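You operate a simulated robot arm through the tools that you are given. There is no shell and no other tool.

Carry out the task below with a simulated robot arm. There is one attempt and no reset: what you move stays moved.

## Task
Put things in order on the green table. At the end: the red box (marked "RECTIFIER") from the green table is on the black tray; the green jar stands where the red cup brush stood; the black pinion from the green table stands where the red box stood; the red cup brush stands where the black pinion stood; whatever was shut is shut again. Leave all else as you found it, and nothing knocked over.

It is judged by the outcome, as a careful person would: the job done as asked, and still so three seconds after it is handed in. It fails if anything else is knocked over, pushed out of place, dropped, spilled or broken.

## Robot
A 7-joint arm with a two-finger parallel gripper, fixed in place. Base frame: the origin is at the foot of the arm, x ahead of it, y to its left, z up; the work surface is at about z = 0. Readings come in cm, degrees, newtons and seconds.
With the tool pointing down near the work surface it reaches from about 24 to 62 cm from the base axis. Its first joint turns from -66.0 to 66.0 degrees. Payload 2.6 kg.
The TCP is the grasp point between the finger pads, 3 cm short of the fingertips. In the tool frame z runs along the fingers and y along their closing line. Largest opening 9.4 cm; finger width 2.8, thickness 1; the body of the gripper, 5 by 9.6 cm, starts 5.5 cm behind the TCP.
Orientation is that of the tool frame in the base frame, as a unit quaternion [w, x, y, z]. With the fingers straight down and closing along the base's y, the tool's x points along the base's -x, its y along +y and its z along -z.

## Interface
- The arm moves only by the tool step_arm. Its argument "increments" is a list of rows, each an object of numbers (a shift or turn left out is 0, a gripper value left out holds the last): "tx", "ty", "tz": the shift along the base's x, y, z in m; "rx", "ry", "rz": the turn, a rotation vector about the base's x, y, z in degrees; "jaw": the gripper command, from -1 (fully open) to 1 (shut), values between in proportion. In form: [{"tx": .., "ty": .., "tz": .., "rx": .., "ry": .., "rz": .., "jaw": ..}, ...]. A call has 1 to 20 rows; each row shifts and turns the commanded pose from where the row before left it. Each row takes 0.2 s and may step no farther than 5 cm and 8.6 degrees from the row before; otherwise, or with a gripper value out of range, the whole call is refused. A pose out of reach is approached as far as the arm can. The call stops where the force on the tool passes 40 N (or 10 N more than at its start, if that is more) or the arm is blocked; 0.2 s more then pass. Each finger travels about 7.2 cm/s and halts on what it meets, pressing with about 21 N; the grip force reading is that of the motor and also rises with nothing between the fingers. The clock runs only during rows and for 0.2 s after the last one: add rows that do not move to give the fingers time. The reply holds the time, the measured pose of the TCP, the force on the tool along the base axes, the opening and the grip force, in the units named above and with some noise, with the torque about the TCP (base axes, N m) and any sound that the robot's microphone picked up.
- Cameras (640 x 400 px; columns grow to the right, rows downward): "scene" is fixed at [2.06, 42.37, 56.15]; the picture's right is [-0.88, -0.48, 0.00], its down [-0.29, 0.52, -0.81] and it looks along [0.39, -0.70, -0.59] (base axes); focal length 311 px, centre (320, 200). "wrist" rides on the gripper at [7.6, 1.4, -10.3] in the tool frame; the picture's right is [-0.18, 0.98, 0.00], its down [-0.75, -0.14, -0.64] and it looks along [-0.63, -0.12, 0.77] (tool axes); focal length 243 px, centre (320, 200).
- camera(camera): a new picture of that camera. No time passes.
- locate(camera, pixels): there is no depth. For up to 12 entries [column, row, z] of the newest picture of that camera ("zoom" is the newest enlarged one), the place [x, y] in the base frame at which the ray of that pixel passes the height z, good to about 0.3 cm. No time passes.
- inspect(camera, box): a new picture of the part [left, top, right, bottom] of that camera's present view, enlarged. No time passes.
- finish_job(): hands the job in; it is judged then, once.

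Unless the task says otherwise, let go and move clear before handing in.

The tools are called as a command line: name --argument value ..., lists and objects as JSON in quotes. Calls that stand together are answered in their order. step_arm: Moves the arm, as the interface text tells. Its arguments: {"type":"object","properties":{"increments":{"type":"array"}},"required":["increments"]} The other tools are called the same way: camera (camera) takes a picture; locate (camera, pixels) gives the place at which the rays of pixels pass given heights; inspect (camera, box) takes an enlarged picture of a part of a camera's view; finish_job () hands the job in.

At the start:

```text
time: 0.0
ee_pos: [29.12, -19.68, 25.02]
tcp_rot: [0.001, 0.0, 1.0, 0.0]
ft_force: [-0.7, 0.1, 0.5]
torque: [0.0, -0.07, 0.0]
gripper_width: 9.41
grip_force: 0.0
```

scene: 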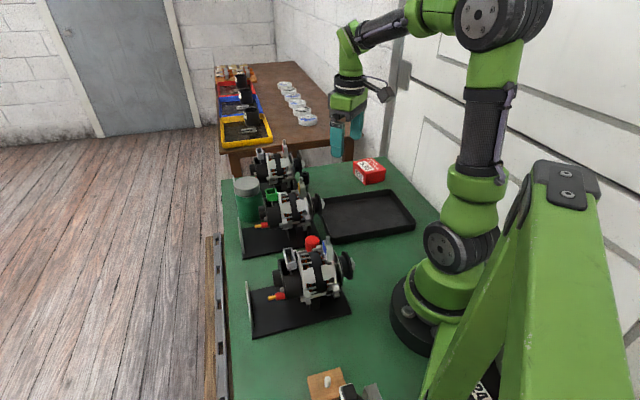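
wrist: 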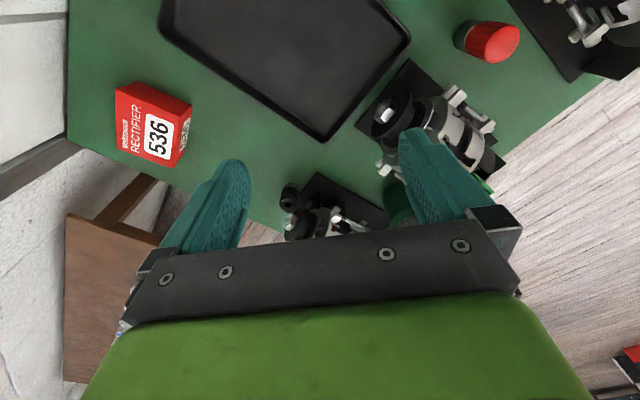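

The scene shows the red box near pixel (370,171), the tray near (367,215), a green jar at (247,200) and something red at (312,242). I'll enlarge parts of both views to identify everything before I move.

inspect --camera "scene" --box '[220, 130, 420, 255]'

inspect --camera "scene" --box '[220, 220, 420, 345]'

inspect --camera "scene" --box '[260, 330, 420, 400]'

inspect --camera "scene" --box '[200, 50, 360, 150]'

inspect --camera "wrist" --box '[60, 0, 360, 188]'

inspect --camera "wrist" --box '[260, 60, 540, 235]'

```text
3.20 times, centred on (320, 192) of scene
```

zoom: 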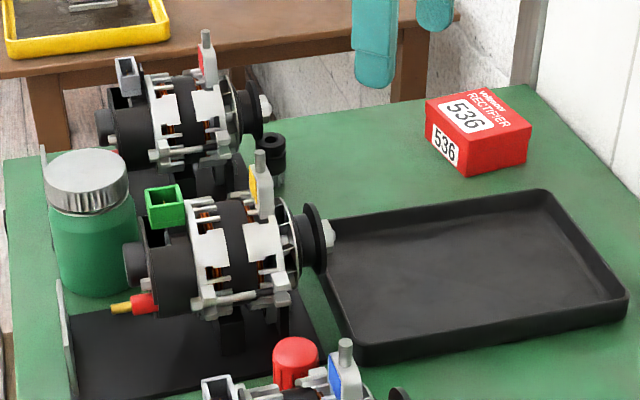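

```text
3.20 times, centred on (320, 282) of scene
```

zoom: 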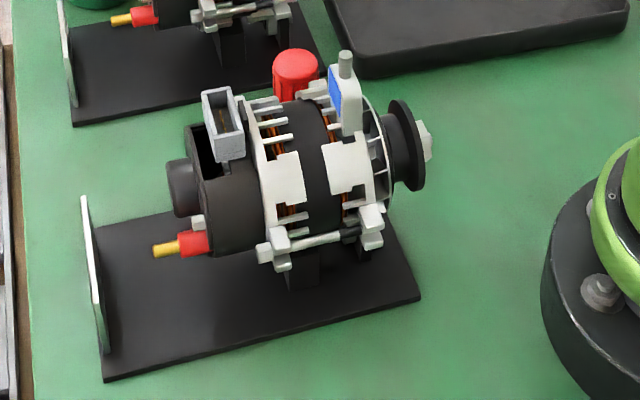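

```text
4.00 times, centred on (340, 365) of scene
```

zoom: 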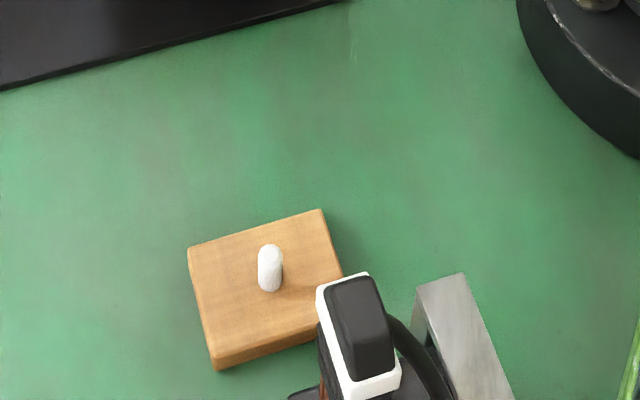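

```text
4.00 times, centred on (280, 100) of scene
```

zoom: 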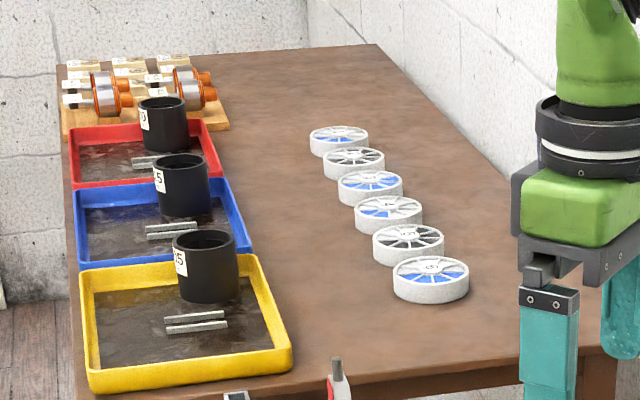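

```text
2.13 times, centred on (210, 94) of wrist
```

zoom: 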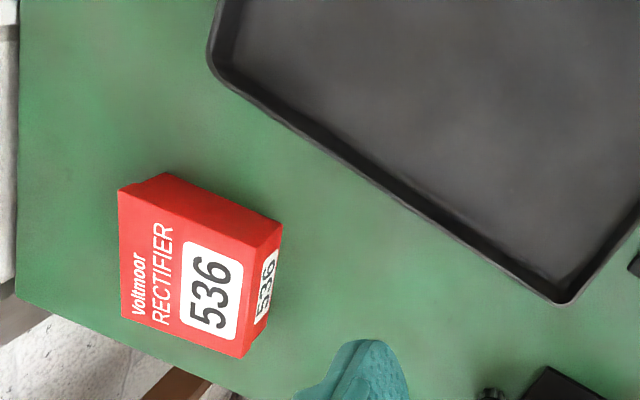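

```text
2.29 times, centred on (400, 148) of wrist
```

zoom: 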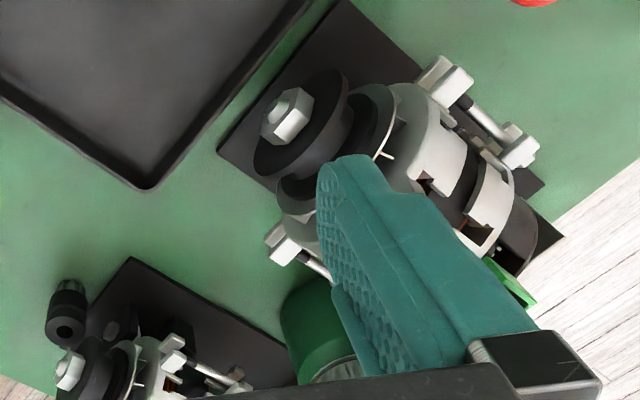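

The pinion looks like the small black cylinder at scene (305,181), the cup brush is the red cylinder at (312,240), and the jar is at (248,200). I'll get rough coordinates for these from both cameras.

locate --camera "scene" --pixels '[[364.7, 185, 0], [384.4, 181, 0], [353.8, 173, 0], [305, 189, 0], [305, 174, 5], [312.2, 239.4, 7], [249.7, 222, 0], [247.5, 183, 10], [321, 199, 2], [390.3, 189.4, 2], [416, 224, 2], [332.5, 242.5, 0]]'

locate --camera "wrist" --pixels '[[290, 187, 0], [290, 198, 4], [465, 40, 0], [500, 45, 7], [146, 157, 3], [188, 121, 0], [117, 92, 4], [175, 165, 4], [322, 138, 0], [405, 210, 0], [160, 22, 0], [408, 40, 0]]'

```text
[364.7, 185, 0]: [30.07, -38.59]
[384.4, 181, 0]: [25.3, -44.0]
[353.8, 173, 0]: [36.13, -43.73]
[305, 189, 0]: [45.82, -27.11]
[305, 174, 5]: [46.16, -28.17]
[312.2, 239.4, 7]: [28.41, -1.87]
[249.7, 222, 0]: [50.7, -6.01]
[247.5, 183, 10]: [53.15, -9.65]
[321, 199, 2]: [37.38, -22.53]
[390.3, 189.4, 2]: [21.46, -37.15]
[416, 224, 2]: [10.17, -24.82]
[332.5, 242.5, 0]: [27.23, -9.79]
```

```text
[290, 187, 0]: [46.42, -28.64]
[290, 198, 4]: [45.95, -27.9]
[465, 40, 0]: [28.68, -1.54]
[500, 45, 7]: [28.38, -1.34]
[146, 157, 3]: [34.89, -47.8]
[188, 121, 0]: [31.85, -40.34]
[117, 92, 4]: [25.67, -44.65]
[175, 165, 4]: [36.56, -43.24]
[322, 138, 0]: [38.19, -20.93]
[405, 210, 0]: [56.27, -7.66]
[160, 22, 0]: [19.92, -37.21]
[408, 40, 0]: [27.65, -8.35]
```

Both cameras agree: the pinion is near (46,-28), the brush near (28.5,-1.5), the red box near (31,-43) and the jar near (52,-8). I'll raise the arm and move it sideways to see the jar and brush from above.

step_arm --increments '[{"tz": 0.04}, {"tz": 0.04}, {"ty": 0.04}, {"ty": 0.04}, {"ty": 0.04}, {}, {}]'

camera --camera "wrist"

inspect --camera "wrist" --box '[220, 60, 460, 210]'

```text
time: 1.6
ee_pos: [28.91, -7.52, 33.14]
tcp_rot: [-0.001, 0.0, 1.0, -0.001]
ft_force: [0.2, 0.5, -0.7]
torque: [0.01, 0.02, 0.04]
gripper_width: 9.43
grip_force: 0.0
```

```text
taken
```

wrist: 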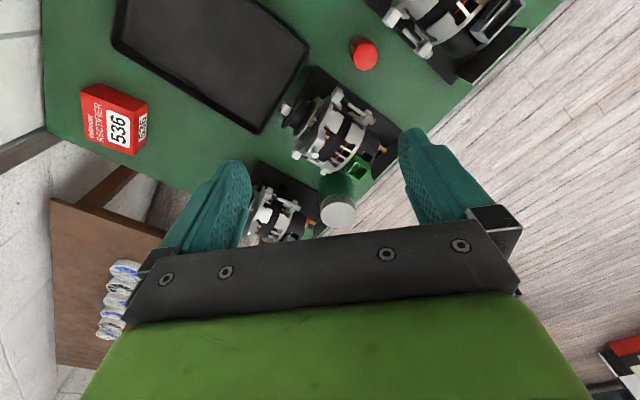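

```text
2.67 times, centred on (340, 135) of wrist
```

zoom: 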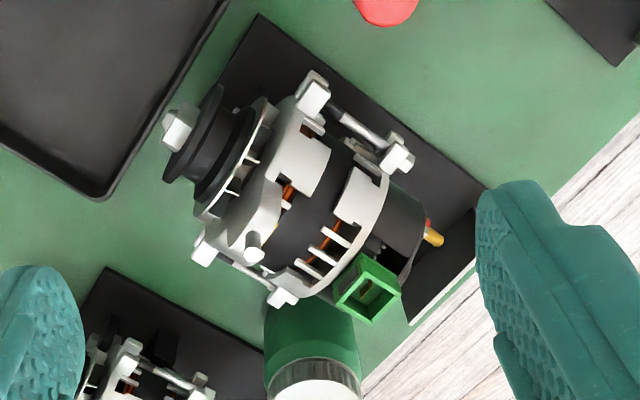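

The wrist view now shows the jar's lid at (338,213), tight against alternator 2's green connector. I'll triangulate the lid and the other tops from both cameras to get their heights.

locate --camera "wrist" --pixels '[[338, 214, 8], [338, 214, 10], [338, 214, 12], [338, 214, 14], [366, 57, 4], [366, 57, 6], [366, 57, 8], [358, 44, 0], [320, 180, 0], [378, 150, 10], [340, 92, 10], [295, 105, 10]]'

camera --camera "scene"

locate --camera "scene" --pixels '[[247, 182, 8], [247, 182, 10], [247, 182, 12], [247, 182, 14], [312.2, 239.4, 4], [312.2, 239.4, 6], [312.2, 239.4, 8], [272, 195, 10], [302, 188, 14]]'

inspect --camera "scene" --box '[225, 140, 345, 215]'

```text
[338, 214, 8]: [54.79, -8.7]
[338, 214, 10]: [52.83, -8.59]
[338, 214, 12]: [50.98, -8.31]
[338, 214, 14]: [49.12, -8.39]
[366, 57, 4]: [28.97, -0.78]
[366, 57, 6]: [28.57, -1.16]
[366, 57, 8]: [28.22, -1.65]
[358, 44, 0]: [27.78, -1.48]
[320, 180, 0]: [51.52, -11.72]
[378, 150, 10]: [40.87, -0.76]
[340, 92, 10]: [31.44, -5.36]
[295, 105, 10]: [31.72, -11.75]
```

```text
taken
```

scene: 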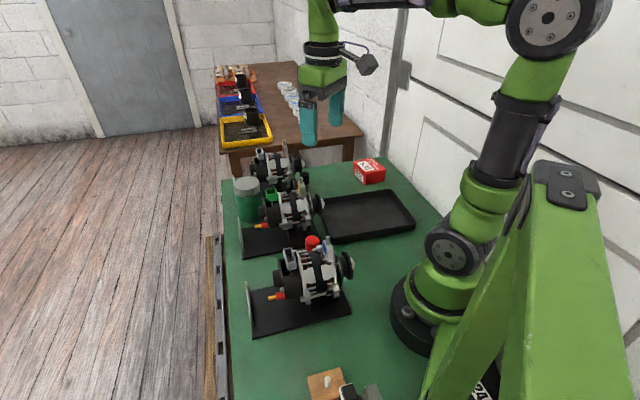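

```text
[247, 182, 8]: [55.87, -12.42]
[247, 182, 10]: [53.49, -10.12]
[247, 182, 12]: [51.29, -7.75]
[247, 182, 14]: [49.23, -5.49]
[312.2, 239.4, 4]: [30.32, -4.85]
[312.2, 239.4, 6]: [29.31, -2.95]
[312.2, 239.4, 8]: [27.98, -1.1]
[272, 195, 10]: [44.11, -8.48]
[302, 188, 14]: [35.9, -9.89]
```

```text
5.33 times, centred on (285, 178) of scene
```

zoom: 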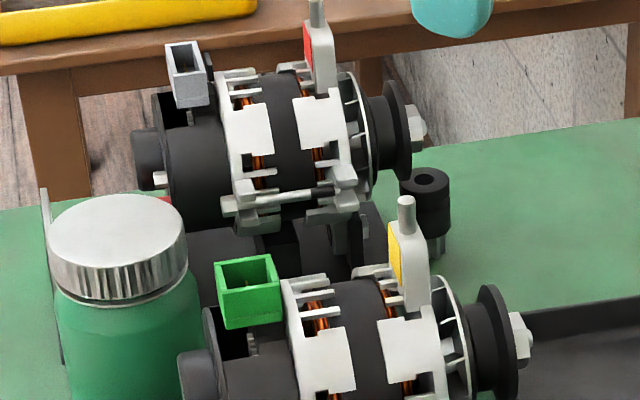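

The lid is at about (51.8,-8.5) with its top near z 11.4, and the brush top is near (28.4,-1.5) at about z 7.5. I'll start with the red box, moving over it with the gripper turned -41° to match its edges.

step_arm --increments '[{"ty": -0.04, "rz": -8.28}, {"ty": -0.04, "rz": -8.28}, {"ty": -0.04, "rz": -8.28}, {"ty": -0.04, "rz": -8.28}, {"ty": -0.04, "rz": -8.28}, {"ty": -0.04}, {"ty": -0.04}, {"ty": -0.04}, {"ty": -0.034, "tx": 0.015}, {"tz": -0.04}, {"tz": -0.04}, {}, {}]'

camera --camera "wrist"

camera --camera "scene"

```text
time: 4.4
ee_pos: [30.55, -42.9, 25.39]
tcp_rot: [0.0, 0.354, 0.935, -0.001]
ft_force: [0.0, -0.6, -0.4]
torque: [0.0, -0.01, -0.01]
gripper_width: 9.4
grip_force: 0.1
```

```text
taken
```

wrist: 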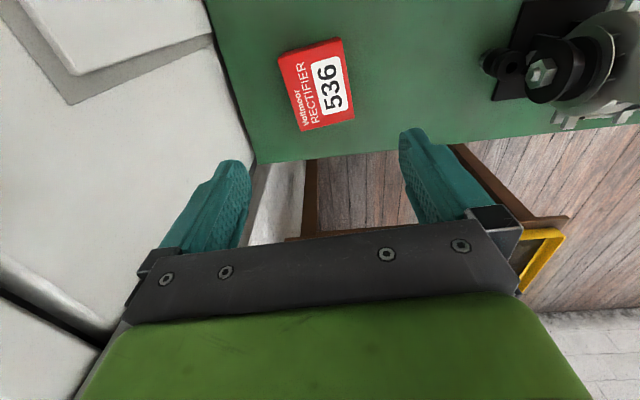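

```text
taken
```

scene: 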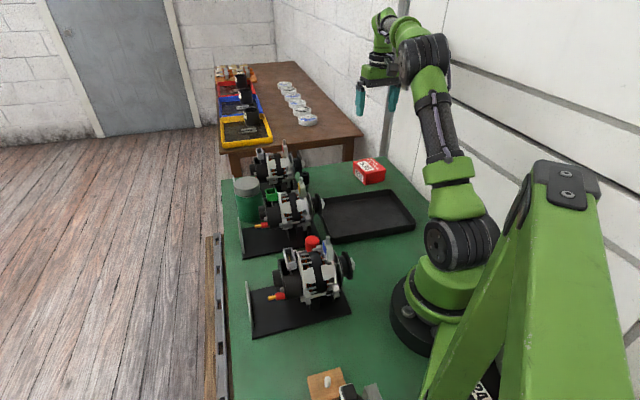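

The red box is clear of everything at wrist (315,85). I'll enlarge it to measure its corners and height.

inspect --camera "wrist" --box '[250, 20, 410, 120]'

inspect --camera "scene" --box '[335, 145, 415, 195]'

```text
4.00 times, centred on (330, 70) of wrist
```

zoom: 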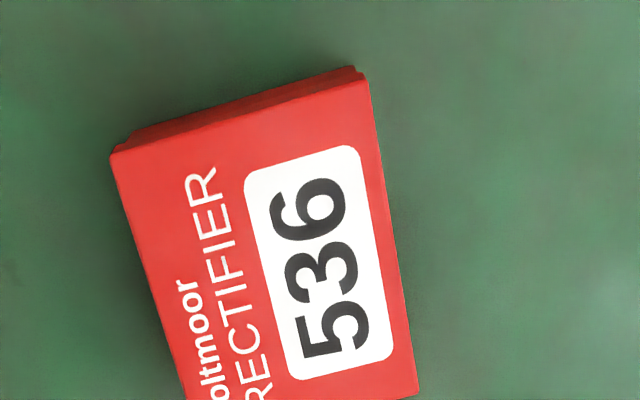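

```text
8.00 times, centred on (375, 170) of scene
```

zoom: 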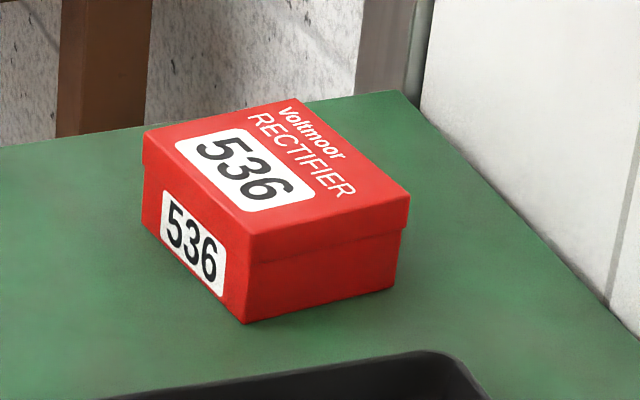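

The enlarged scene view shows the box has a lid with a slight overhang, so I must grip low and keep it upright. I'll locate its bottom and top corners.

locate --camera "zoom" --pixels '[[245, 323, 0], [392, 287, 0], [143, 230, 0], [243, 238, 4.5], [409, 195, 4.5], [142, 133, 4.5], [243, 238, 5], [409, 195, 5], [142, 133, 5]]'

locate --camera "wrist" --pixels '[[278, 59, 4.5], [341.5, 40, 4.5], [354.5, 119.5, 4.5], [300.5, 132, 4.5], [278, 59, 5], [341.5, 40, 5], [354.5, 119.5, 5], [300.5, 132, 5], [338.5, 37, 0], [279, 55, 0]]'

```text
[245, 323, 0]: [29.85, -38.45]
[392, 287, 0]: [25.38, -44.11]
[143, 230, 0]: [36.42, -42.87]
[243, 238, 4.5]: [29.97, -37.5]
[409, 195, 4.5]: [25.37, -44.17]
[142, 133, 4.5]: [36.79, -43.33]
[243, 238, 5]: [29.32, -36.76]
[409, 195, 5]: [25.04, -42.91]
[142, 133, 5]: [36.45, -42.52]
```

```text
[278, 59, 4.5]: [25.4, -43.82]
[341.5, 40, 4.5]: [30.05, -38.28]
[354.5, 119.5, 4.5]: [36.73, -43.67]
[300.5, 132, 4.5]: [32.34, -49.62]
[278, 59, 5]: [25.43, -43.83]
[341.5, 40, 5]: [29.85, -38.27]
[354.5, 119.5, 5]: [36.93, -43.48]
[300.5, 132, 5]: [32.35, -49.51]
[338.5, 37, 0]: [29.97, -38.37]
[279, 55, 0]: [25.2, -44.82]
```

The box's centre is about (31.1,-43.75), with a height near 4.4, a 7.3 cm short side and its edge at about 51°. I'll align with that and come down above it to check.

step_arm --increments '[{"tx": 0.0055, "ty": -0.0085, "rz": 2.4}, {"tz": -0.04}, {"tz": -0.04}, {"tz": -0.04}, {"tz": -0.02}, {}, {}]'

camera --camera "wrist"

camera --camera "scene"

```text
time: 6.0
ee_pos: [31.2, -43.94, 11.24]
tcp_rot: [-0.001, 0.334, 0.943, -0.001]
ft_force: [-0.5, -0.7, -0.3]
torque: [0.02, -0.04, 0.02]
gripper_width: 9.42
grip_force: 0.0
```

```text
taken
```

wrist: 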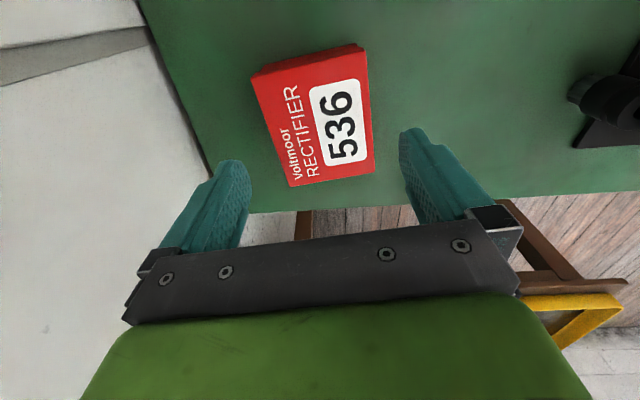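

```text
taken
```

scene: 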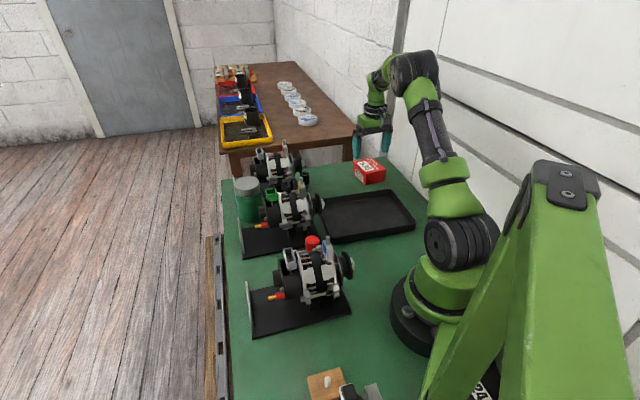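

At z 11.2 the box sits between the fingers at (315,118). I'll re-measure its top corners from this closer view before the final descent.

inspect --camera "wrist" --box '[230, 30, 422, 150]'

locate --camera "wrist" --pixels '[[251, 77, 4.5], [364, 48, 4.5], [375, 171, 4.5], [289, 186, 4.5], [357, 43, 0], [252, 72, 0]]'

```text
3.33 times, centred on (326, 90) of wrist
```

zoom: 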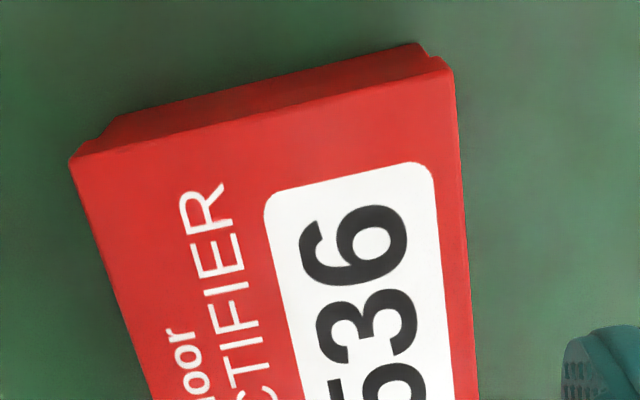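

```text
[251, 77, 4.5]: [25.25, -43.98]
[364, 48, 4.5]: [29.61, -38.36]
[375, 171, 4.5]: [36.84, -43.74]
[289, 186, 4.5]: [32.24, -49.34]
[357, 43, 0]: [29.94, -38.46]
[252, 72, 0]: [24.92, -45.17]
```

The centre is confirmed at about (31.0,-43.9), with roughly 1 cm clearance each side. I'll descend to z 3.5 and close gently.

step_arm --increments '[{"tx": -0.0015, "ty": 0.0005, "rz": 1.2}, {"tz": -0.03}, {"tz": -0.025}, {"tz": -0.0225}, {}, {}]'

camera --camera "wrist"

```text
time: 7.4
ee_pos: [31.15, -43.72, 3.45]
tcp_rot: [0.0, 0.324, 0.946, -0.001]
ft_force: [0.4, 0.9, -0.3]
torque: [0.04, -0.02, 0.01]
gripper_width: 9.41
grip_force: 0.0
```

```text
taken
```

wrist: 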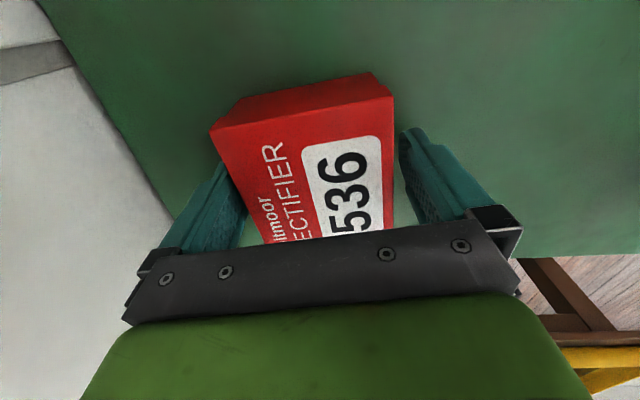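

The fingers straddle the box with no contact force, so I'll close now.

step_arm --increments '[{"jaw": 0.0}, {"jaw": 1}, {}, {}]'

camera --camera "wrist"

```text
time: 8.4
ee_pos: [31.13, -43.59, 3.6]
tcp_rot: [-0.001, 0.324, 0.946, 0.001]
ft_force: [-0.5, -0.1, -0.2]
torque: [-0.01, 0.04, -0.01]
gripper_width: 7.92
grip_force: 21.0
```

```text
taken
```

wrist: 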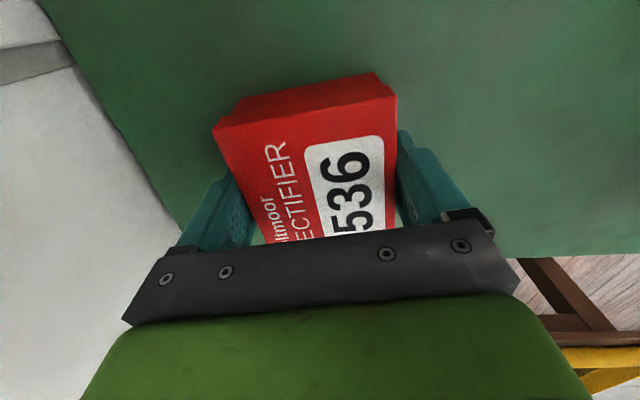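

The grip is firm, at width 7.92 and 21 N, and the box still looks level. I'll lift it slowly and check before carrying it over.

step_arm --increments '[{"tz": 0.01}, {"tz": 0.02}, {"tz": 0.03}, {"tz": 0.03}, {}, {}]'

camera --camera "wrist"

inspect --camera "scene" --box '[310, 110, 440, 190]'

```text
time: 9.8
ee_pos: [31.09, -43.94, 12.46]
tcp_rot: [-0.001, 0.323, 0.946, 0.0]
ft_force: [0.8, 0.0, -1.8]
torque: [0.01, 0.01, -0.01]
gripper_width: 7.92
grip_force: 20.9
```

```text
taken
```

wrist: 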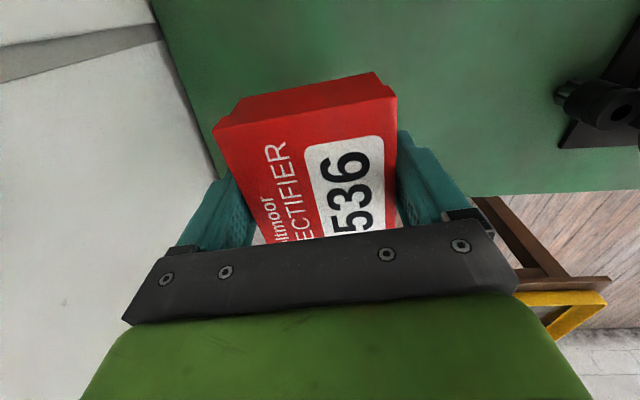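

```text
4.92 times, centred on (375, 150) of scene
```

zoom: 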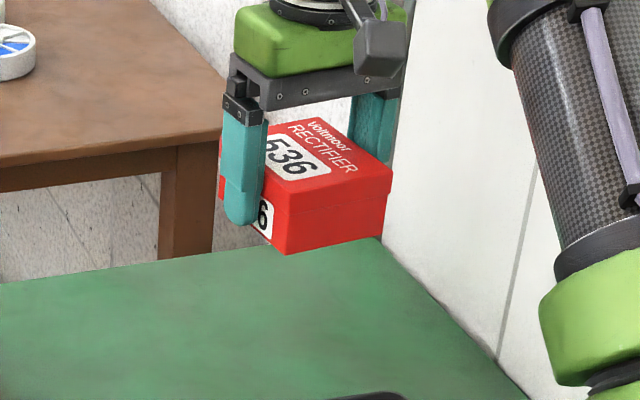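

The box came up whole, with its lid still on and about 2 N of weight. I'll carry it over the tray centre near (24.1,-23.6), turning about -8° to match the tray.

step_arm --increments '[{"tx": -0.01, "ty": 0.029, "rz": -2}, {"tx": -0.01, "ty": 0.029, "rz": -2}, {"tx": -0.01, "ty": 0.029, "rz": -2}, {"tx": -0.01, "ty": 0.029, "rz": -2}, {"tx": -0.01, "ty": 0.029}, {"tx": -0.01, "ty": 0.029}, {"tx": -0.01, "ty": 0.029}, {}, {}]'

camera --camera "wrist"

camera --camera "scene"

```text
time: 11.8
ee_pos: [23.9, -23.59, 12.49]
tcp_rot: [-0.001, 0.389, 0.921, 0.001]
ft_force: [0.1, 0.2, -1.3]
torque: [-0.01, -0.01, 0.0]
gripper_width: 7.89
grip_force: 20.8
```

```text
taken
```

wrist: 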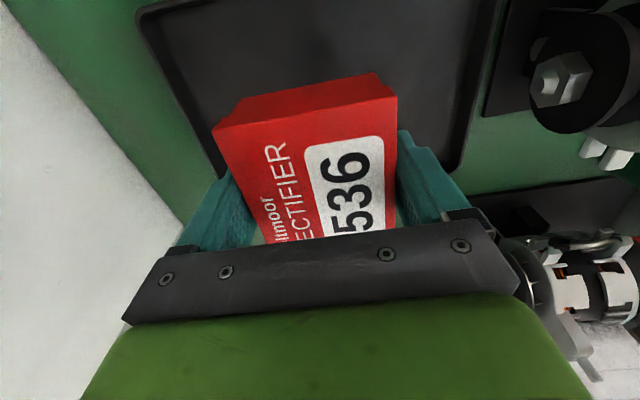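

```text
taken
```

scene: 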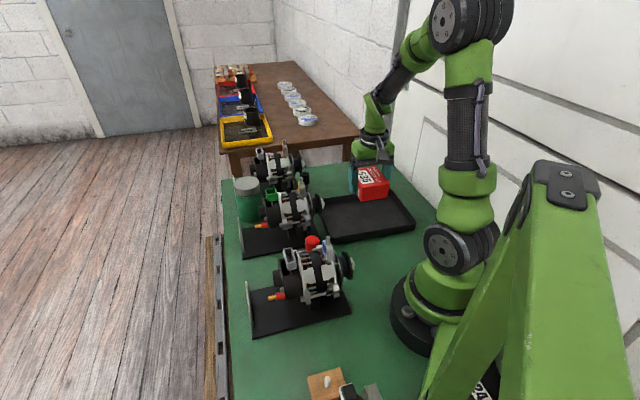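

The box is over the middle of the tray. I'll lower it in stages and watch the force.

step_arm --increments '[{"tz": -0.03}, {"tz": -0.03}, {"tz": -0.015}, {}, {}]'

inspect --camera "scene" --box '[310, 150, 430, 250]'

```text
time: 13.0
ee_pos: [23.97, -23.53, 4.97]
tcp_rot: [0.0, 0.389, 0.921, 0.001]
ft_force: [-0.1, 0.4, -1.9]
torque: [0.01, 0.02, -0.02]
gripper_width: 7.9
grip_force: 20.9
```

```text
4.00 times, centred on (370, 200) of scene
```

zoom: 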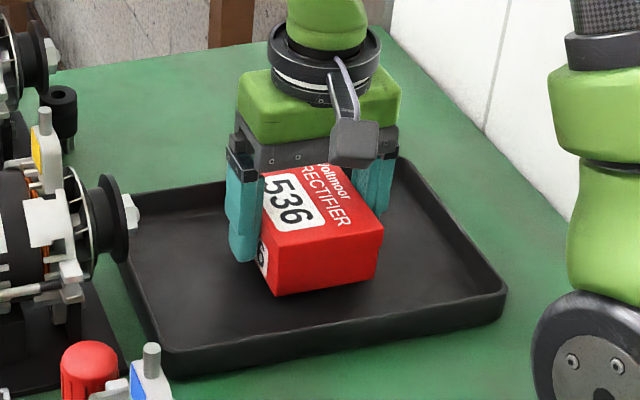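

The box is hovering just above the tray floor. I'll lower it in 3 mm steps until I feel contact.

step_arm --increments '[{"tz": -0.003}, {"tz": -0.003}, {}]'

```text
time: 13.8
ee_pos: [23.88, -23.64, 4.38]
tcp_rot: [0.0, 0.388, 0.922, 0.0]
ft_force: [0.1, -0.2, -0.2]
torque: [-0.02, 0.01, 0.01]
gripper_width: 7.92
grip_force: 20.9
```

The downward force fell from -1.9 to -0.2 N, which may be first contact. I'll go 2 mm more to confirm.

step_arm --increments '[{"tz": -0.002}, {}]'

```text
time: 14.4
ee_pos: [24.03, -23.49, 4.09]
tcp_rot: [-0.001, 0.388, 0.922, 0.0]
ft_force: [0.6, 0.0, -1.7]
torque: [0.01, 0.01, 0.01]
gripper_width: 7.9
grip_force: 20.9
```

step_arm --increments '[{"tz": -0.002}, {}]'

```text
time: 15.0
ee_pos: [24.04, -23.52, 3.91]
tcp_rot: [0.0, 0.39, 0.921, 0.001]
ft_force: [-1.3, 0.5, 5.2]
torque: [-0.06, 0.1, 0.03]
gripper_width: 7.91
grip_force: 21.3
```

The force reads +5.2 N upward, so the box is resting on the tray. I'll open the gripper and back straight up.

step_arm --increments '[{"jaw": -1}, {}, {}, {}, {"tz": 0.02}, {"tz": 0.04}, {"tz": 0.05}, {"tz": 0.05}, {"tz": 0.05}, {}]'

camera --camera "wrist"

camera --camera "scene"

```text
time: 17.2
ee_pos: [24.11, -23.7, 24.85]
tcp_rot: [0.001, 0.388, 0.922, 0.0]
ft_force: [-0.4, -0.1, 0.2]
torque: [0.02, -0.01, 0.0]
gripper_width: 9.41
grip_force: 0.0
```

```text
taken
```

wrist: 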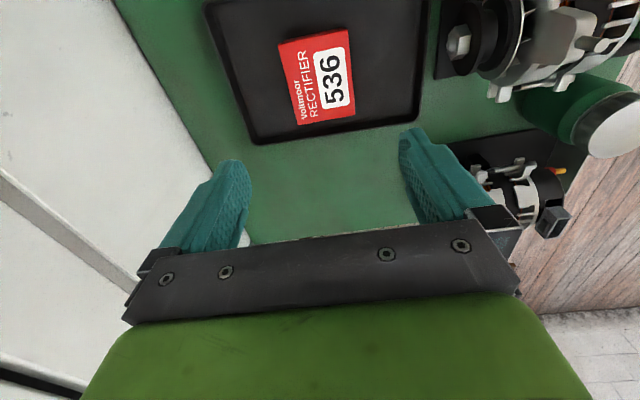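

```text
taken
```

scene: 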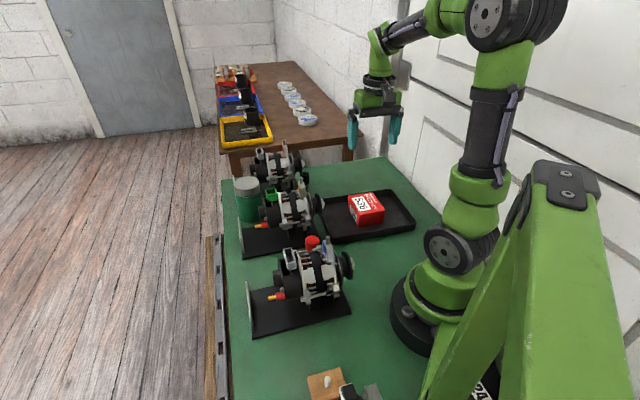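

The red box now lies in the tray. Next I'll look at the pinion and its surroundings near (46,-28).

step_arm --increments '[{"tx": 0.04, "ty": -0.01, "rz": 5}, {"tx": 0.04, "ty": -0.01, "rz": 5}, {"tx": 0.04, "ty": -0.01, "rz": 5}, {"tx": 0.04, "ty": -0.01}, {}, {}]'

camera --camera "wrist"

inspect --camera "wrist" --box '[240, 20, 480, 170]'

inspect --camera "scene" --box '[270, 140, 350, 200]'

```text
time: 18.6
ee_pos: [39.99, -27.54, 24.73]
tcp_rot: [0.0, 0.265, 0.964, 0.001]
ft_force: [0.0, 0.0, 0.4]
torque: [0.03, 0.01, -0.02]
gripper_width: 9.41
grip_force: 0.1
```

```text
taken
```

wrist: 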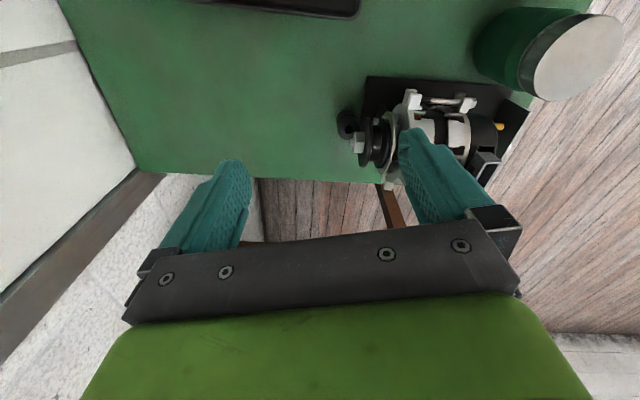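

```text
2.67 times, centred on (360, 95) of wrist
```

zoom: 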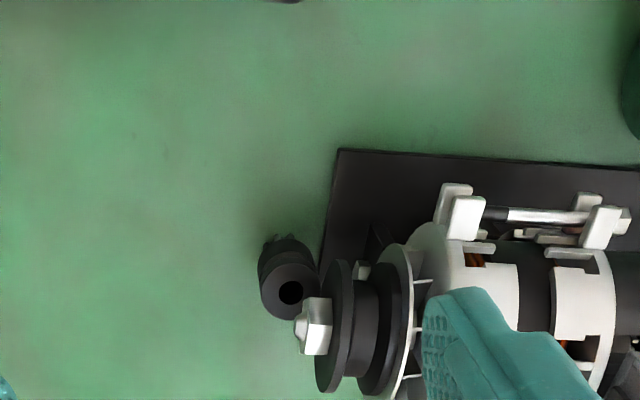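

```text
6.67 times, centred on (310, 170) of scene
```

zoom: 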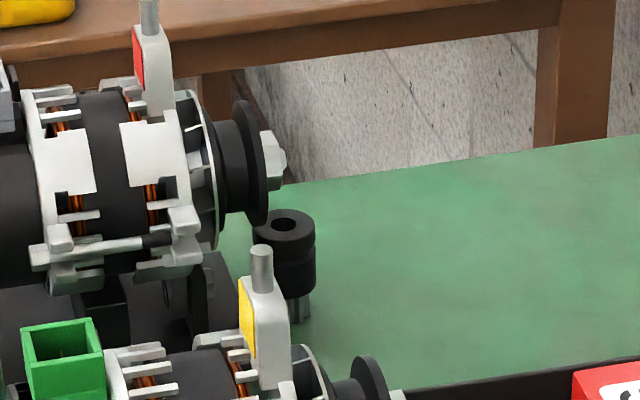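

The pinion (black collar over a silver gear) stands just beside alternator 3's pulley nut: its top is at zoom (284,222) in the scene and (349,129) in the wrist view. I'll triangulate both the pinion and the nut.

locate --camera "zoom" --pixels '[[284, 224, 3], [284, 224, 4], [284, 224, 5], [284, 224, 6], [299, 318, 0], [276, 155, 8], [276, 155, 10], [260, 165, 10], [260, 165, 8]]'

locate --camera "wrist" --pixels '[[348.7, 128.7, 3], [348.7, 128.7, 4], [348.7, 128.7, 5], [348.7, 128.7, 6], [346, 109, 0], [357, 142, 6], [357, 142, 8], [357, 142, 10], [366, 78, 0], [500, 85, 0]]'

```text
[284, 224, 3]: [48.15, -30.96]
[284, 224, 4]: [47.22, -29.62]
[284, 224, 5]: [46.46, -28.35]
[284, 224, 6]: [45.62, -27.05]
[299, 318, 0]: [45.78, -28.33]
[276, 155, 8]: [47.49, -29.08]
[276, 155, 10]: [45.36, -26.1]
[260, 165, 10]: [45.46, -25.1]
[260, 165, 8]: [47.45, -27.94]
```

```text
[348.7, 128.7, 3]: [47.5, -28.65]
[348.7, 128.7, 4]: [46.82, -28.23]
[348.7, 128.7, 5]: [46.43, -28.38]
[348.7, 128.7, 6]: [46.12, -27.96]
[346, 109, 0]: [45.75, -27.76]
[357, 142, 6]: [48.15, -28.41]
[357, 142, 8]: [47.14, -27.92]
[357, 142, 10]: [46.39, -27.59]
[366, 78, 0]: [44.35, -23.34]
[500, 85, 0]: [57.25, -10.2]
```

The pinion top is at about (46.3,-28.3, z 5) and the pulley nut is very near it at around z 8.5. I'll turn the gripper so its closing line is perpendicular to the alternator axis (about 135°), and look along that axis to judge the clearance.

step_arm --increments '[{"rz": 8.4}, {"rz": 8.4}, {"rz": 8.4}, {"rz": 8.4}, {"rz": 8.4, "tx": 0.01, "ty": -0.015}, {"rz": 8.4, "tx": 0.01, "ty": -0.015}, {"rz": 8.4, "tx": 0.01, "ty": -0.015}, {"rz": 8.4}, {"rz": 8.4}, {}, {}]'

camera --camera "wrist"

camera --camera "scene"

```text
time: 21.0
ee_pos: [42.86, -32.09, 24.86]
tcp_rot: [-0.001, -0.382, 0.924, 0.0]
ft_force: [-0.2, -0.6, -0.6]
torque: [-0.02, 0.03, -0.01]
gripper_width: 9.41
grip_force: 0.1
```

```text
taken
```

wrist: 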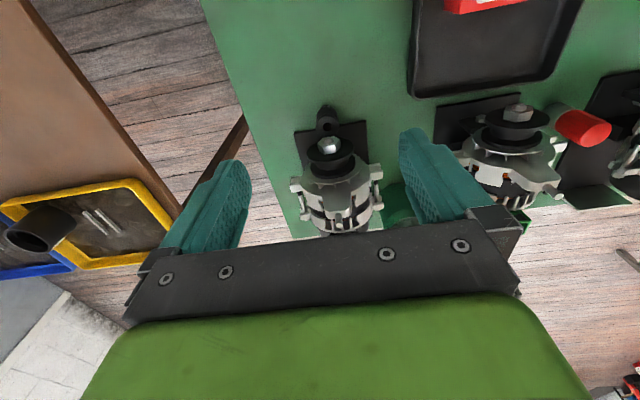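

```text
taken
```

scene: 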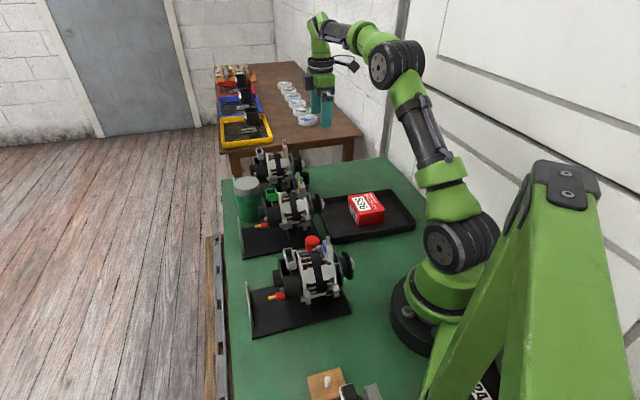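

The gripper turned without trouble, and looking along alternator 3's axis I see the pinion at (326,115) with the nut at (329,146) directly behind it. I'll enlarge that.

inspect --camera "wrist" --box '[250, 80, 410, 180]'

locate --camera "wrist" --pixels '[[326, 105, 0], [328, 122, 5], [329, 146, 8], [329, 146, 9], [329, 146, 10], [295, 131, 0], [366, 121, 0], [329, 152, 8.5], [309, 152, 8.5], [352, 150, 8.5]]'

```text
4.00 times, centred on (330, 130) of wrist
```

zoom: 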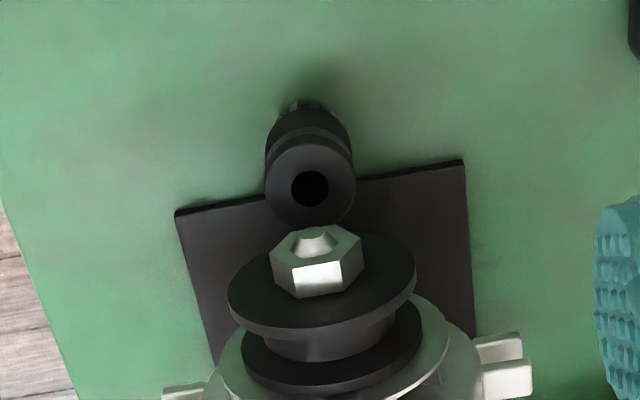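

```text
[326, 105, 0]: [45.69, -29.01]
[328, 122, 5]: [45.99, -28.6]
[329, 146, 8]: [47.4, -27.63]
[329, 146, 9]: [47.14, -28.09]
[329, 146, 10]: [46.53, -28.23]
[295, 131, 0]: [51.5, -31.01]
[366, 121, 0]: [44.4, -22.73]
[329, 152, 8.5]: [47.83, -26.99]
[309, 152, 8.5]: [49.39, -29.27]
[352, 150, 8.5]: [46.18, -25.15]
```

Alternator 3's nut tip is at about (47.0,-28.0, z 8.6), partly overhanging the pinion, so a straight vertical descent would be tight. I'll tilt the gripper 15° away from the alternator, narrow it to about 5.5 cm, and plan to slide in from the open side at low height.

step_arm --increments '[{"tx": -0.002, "ty": 0.002, "rx": 5.3, "ry": -5.3, "jaw": -0.17}, {"rx": 5.3, "ry": -5.3}, {"tz": -0.04}, {"tz": -0.04}, {"tz": -0.03}, {}, {}]'

camera --camera "wrist"

inspect --camera "scene" --box '[260, 120, 388, 200]'

```text
time: 22.6
ee_pos: [42.66, -31.65, 13.57]
tcp_rot: [0.121, -0.378, 0.916, 0.049]
ft_force: [0.0, 0.0, 0.7]
torque: [0.04, 0.02, 0.01]
gripper_width: 5.5
grip_force: 0.1
```

```text
taken
```

wrist: 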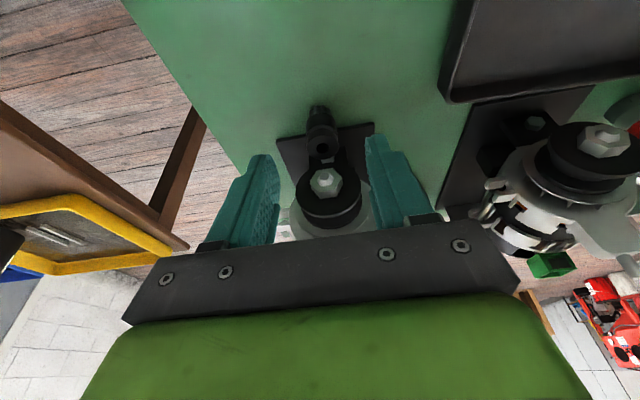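

```text
5.00 times, centred on (324, 160) of scene
```

zoom: 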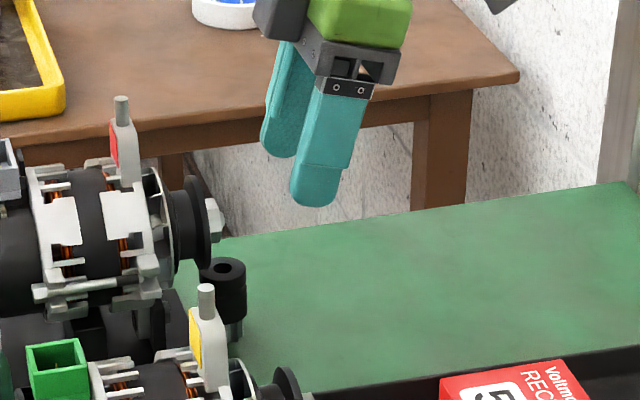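

The tilt and the 5.5 cm opening are set, and the pinion appears at (322,135) between the finger lines. I'll refine the pinion's position from this closer view.

inspect --camera "wrist" --box '[240, 80, 400, 180]'

locate --camera "wrist" --pixels '[[322, 147, 5], [318, 107, 0], [278, 140, 0], [374, 123, 0], [325, 181, 8.6], [322, 147, 5.5]]'

```text
4.00 times, centred on (320, 130) of wrist
```

zoom: 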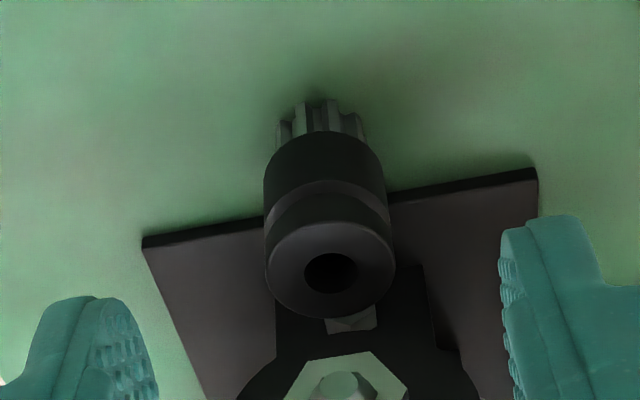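

```text
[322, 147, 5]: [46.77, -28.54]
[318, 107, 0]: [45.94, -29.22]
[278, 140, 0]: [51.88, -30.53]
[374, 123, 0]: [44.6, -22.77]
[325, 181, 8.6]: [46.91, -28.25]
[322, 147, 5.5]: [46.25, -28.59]
```

The refined pinion centre is about (46.5,-28.55) with its top near z 5.2. I'll shift 0.5 cm sideways to line up, descend to z 4.5 on the open side, and look before sliding in.

step_arm --increments '[{"tx": 0.0034, "ty": -0.0035}, {"tz": -0.03}, {"tz": -0.03}, {"tz": -0.03}, {}, {}]'

camera --camera "wrist"

inspect --camera "scene" --box '[260, 130, 388, 210]'

```text
time: 24.0
ee_pos: [42.99, -32.19, 4.63]
tcp_rot: [0.12, -0.378, 0.917, 0.051]
ft_force: [-0.1, -0.8, -0.1]
torque: [0.02, -0.03, 0.04]
gripper_width: 5.48
grip_force: 0.1
```

```text
taken
```

wrist: 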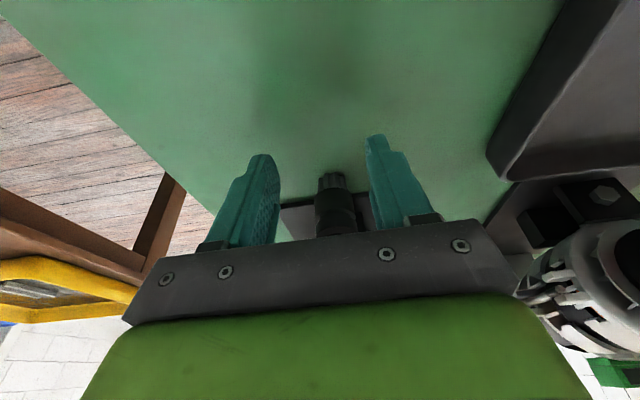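

```text
5.00 times, centred on (324, 170) of scene
```

zoom: 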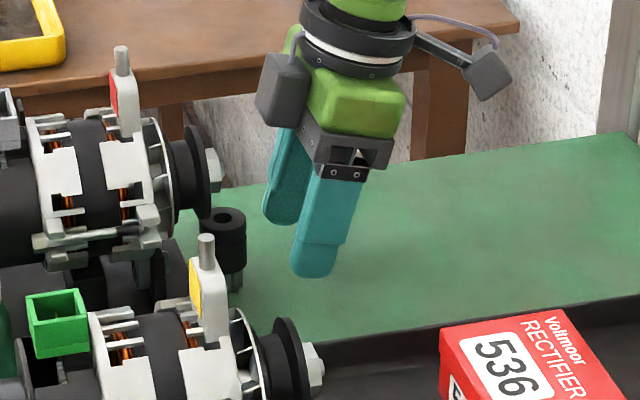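

The fingers are low and clear, and the pinion is at (335,205) between them. I'll check its lateral alignment numerically.

inspect --camera "wrist" --box '[240, 120, 432, 240]'

locate --camera "wrist" --pixels '[[332, 176, 0], [316, 200, 2.5], [356, 196, 2.5], [336, 198, 2.5], [318, 180, 0.7], [348, 177, 0.7]]'

```text
3.33 times, centred on (336, 180) of wrist
```

zoom: 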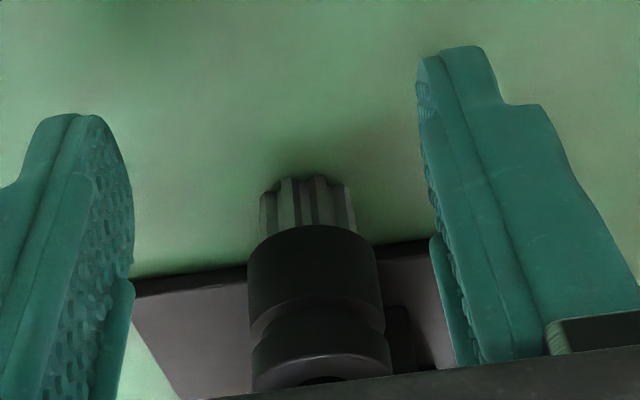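

```text
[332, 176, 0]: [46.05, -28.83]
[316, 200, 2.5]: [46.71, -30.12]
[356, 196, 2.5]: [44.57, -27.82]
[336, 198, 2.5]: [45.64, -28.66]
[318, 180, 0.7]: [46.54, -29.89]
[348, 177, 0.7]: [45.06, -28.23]
```

The pinion sits about 0.25 cm toward the right finger, so I'll correct that and slide in two thirds of the way along the approach line, then look again.

step_arm --increments '[{"tx": -0.0018, "ty": 0.0018}, {"tx": 0.008, "ty": 0.008}, {"tx": 0.008, "ty": 0.008}, {"tx": 0.006, "ty": 0.006}, {}, {}]'

camera --camera "wrist"

inspect --camera "scene" --box '[260, 130, 388, 210]'

```text
time: 25.4
ee_pos: [45.12, -29.83, 4.77]
tcp_rot: [0.121, -0.378, 0.917, 0.049]
ft_force: [-0.4, 0.3, 0.7]
torque: [0.0, -0.02, -0.01]
gripper_width: 5.51
grip_force: 0.0
```

```text
taken
```

wrist: 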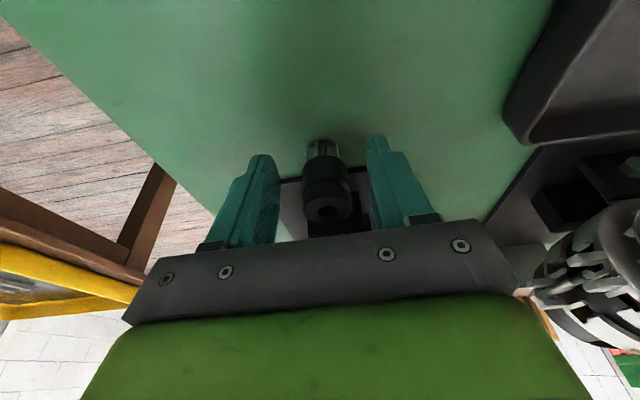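

```text
5.00 times, centred on (324, 170) of scene
```

zoom: 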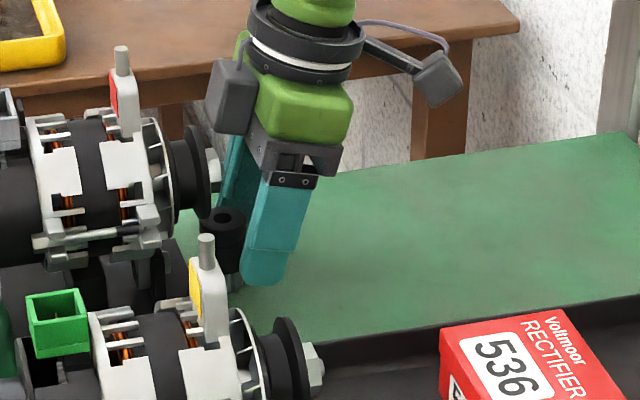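

The pinion is centred between the fingers at column 325, with fingertips at 278 and 370. There's a grey module on the alternator side of the gripper, so I'll advance in small steps and watch its clearance over the pulley.

step_arm --increments '[{"tx": 0.003, "ty": 0.003}, {"tx": 0.003, "ty": 0.003}, {}, {}]'

camera --camera "wrist"

inspect --camera "scene" --box '[250, 135, 346, 195]'

```text
time: 26.4
ee_pos: [45.8, -29.01, 4.85]
tcp_rot: [0.121, -0.378, 0.916, 0.05]
ft_force: [-0.6, -0.3, -0.2]
torque: [0.04, 0.0, 0.0]
gripper_width: 5.51
grip_force: 0.0
```

```text
taken
```

wrist: 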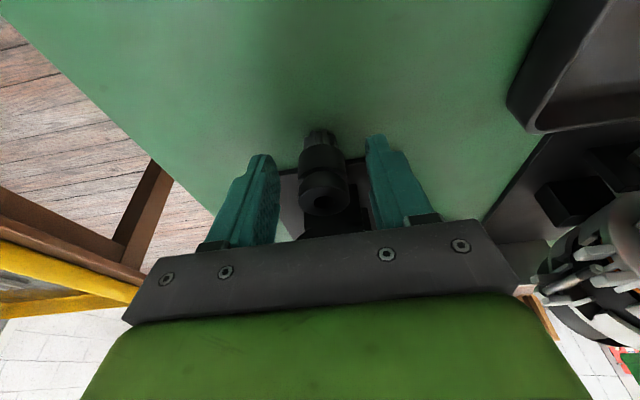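

```text
6.67 times, centred on (298, 165) of scene
```

zoom: 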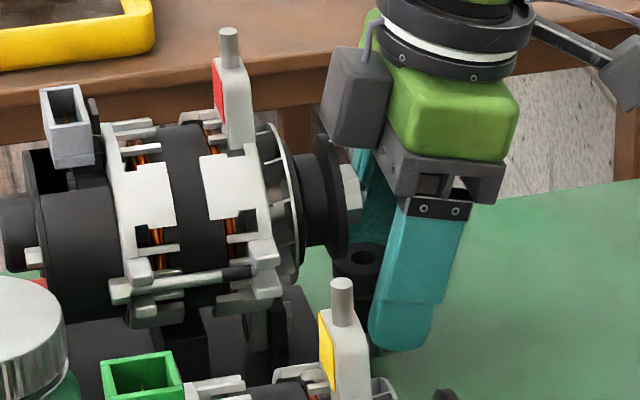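

The pinion is now well inside the fingers at (325,185) with no contact force. The grey module looks close above the pulley, so I'll locate its lower corners for a few heights before moving in further.

locate --camera "zoom" --pixels '[[322, 128, 12], [322, 128, 13], [322, 128, 14], [362, 150, 12], [362, 150, 13], [362, 150, 14], [318, 135, 11.5], [345, 150, 11]]'

inspect --camera "scene" --box '[282, 135, 330, 165]'

```text
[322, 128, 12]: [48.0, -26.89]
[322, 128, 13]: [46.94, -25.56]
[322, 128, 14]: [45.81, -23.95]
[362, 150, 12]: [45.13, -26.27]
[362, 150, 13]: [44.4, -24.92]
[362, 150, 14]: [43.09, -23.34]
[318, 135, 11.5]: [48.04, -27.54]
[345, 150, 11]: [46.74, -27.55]
```

```text
13.33 times, centred on (306, 150) of scene
```

zoom: 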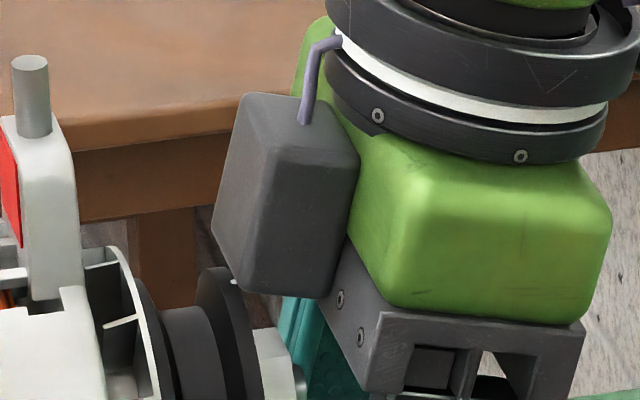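

I'll pin down the module's lower outer corners (zoom (245,290) and (213,232)) to get its real height above the pulley.

locate --camera "zoom" --pixels '[[245, 290, 11], [245, 290, 12], [245, 290, 13], [245, 290, 14], [213, 232, 11], [213, 232, 12], [213, 232, 13], [325, 297, 11], [325, 297, 12], [325, 297, 13], [225, 268, 11.5], [225, 268, 12]]'

```text
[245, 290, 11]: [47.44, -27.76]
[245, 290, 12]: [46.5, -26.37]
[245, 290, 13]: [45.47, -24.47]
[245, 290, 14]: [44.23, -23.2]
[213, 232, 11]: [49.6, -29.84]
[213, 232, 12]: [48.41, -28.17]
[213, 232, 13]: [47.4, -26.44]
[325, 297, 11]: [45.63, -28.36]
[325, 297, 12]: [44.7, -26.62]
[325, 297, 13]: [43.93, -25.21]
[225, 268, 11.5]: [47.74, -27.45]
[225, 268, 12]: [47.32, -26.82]
```

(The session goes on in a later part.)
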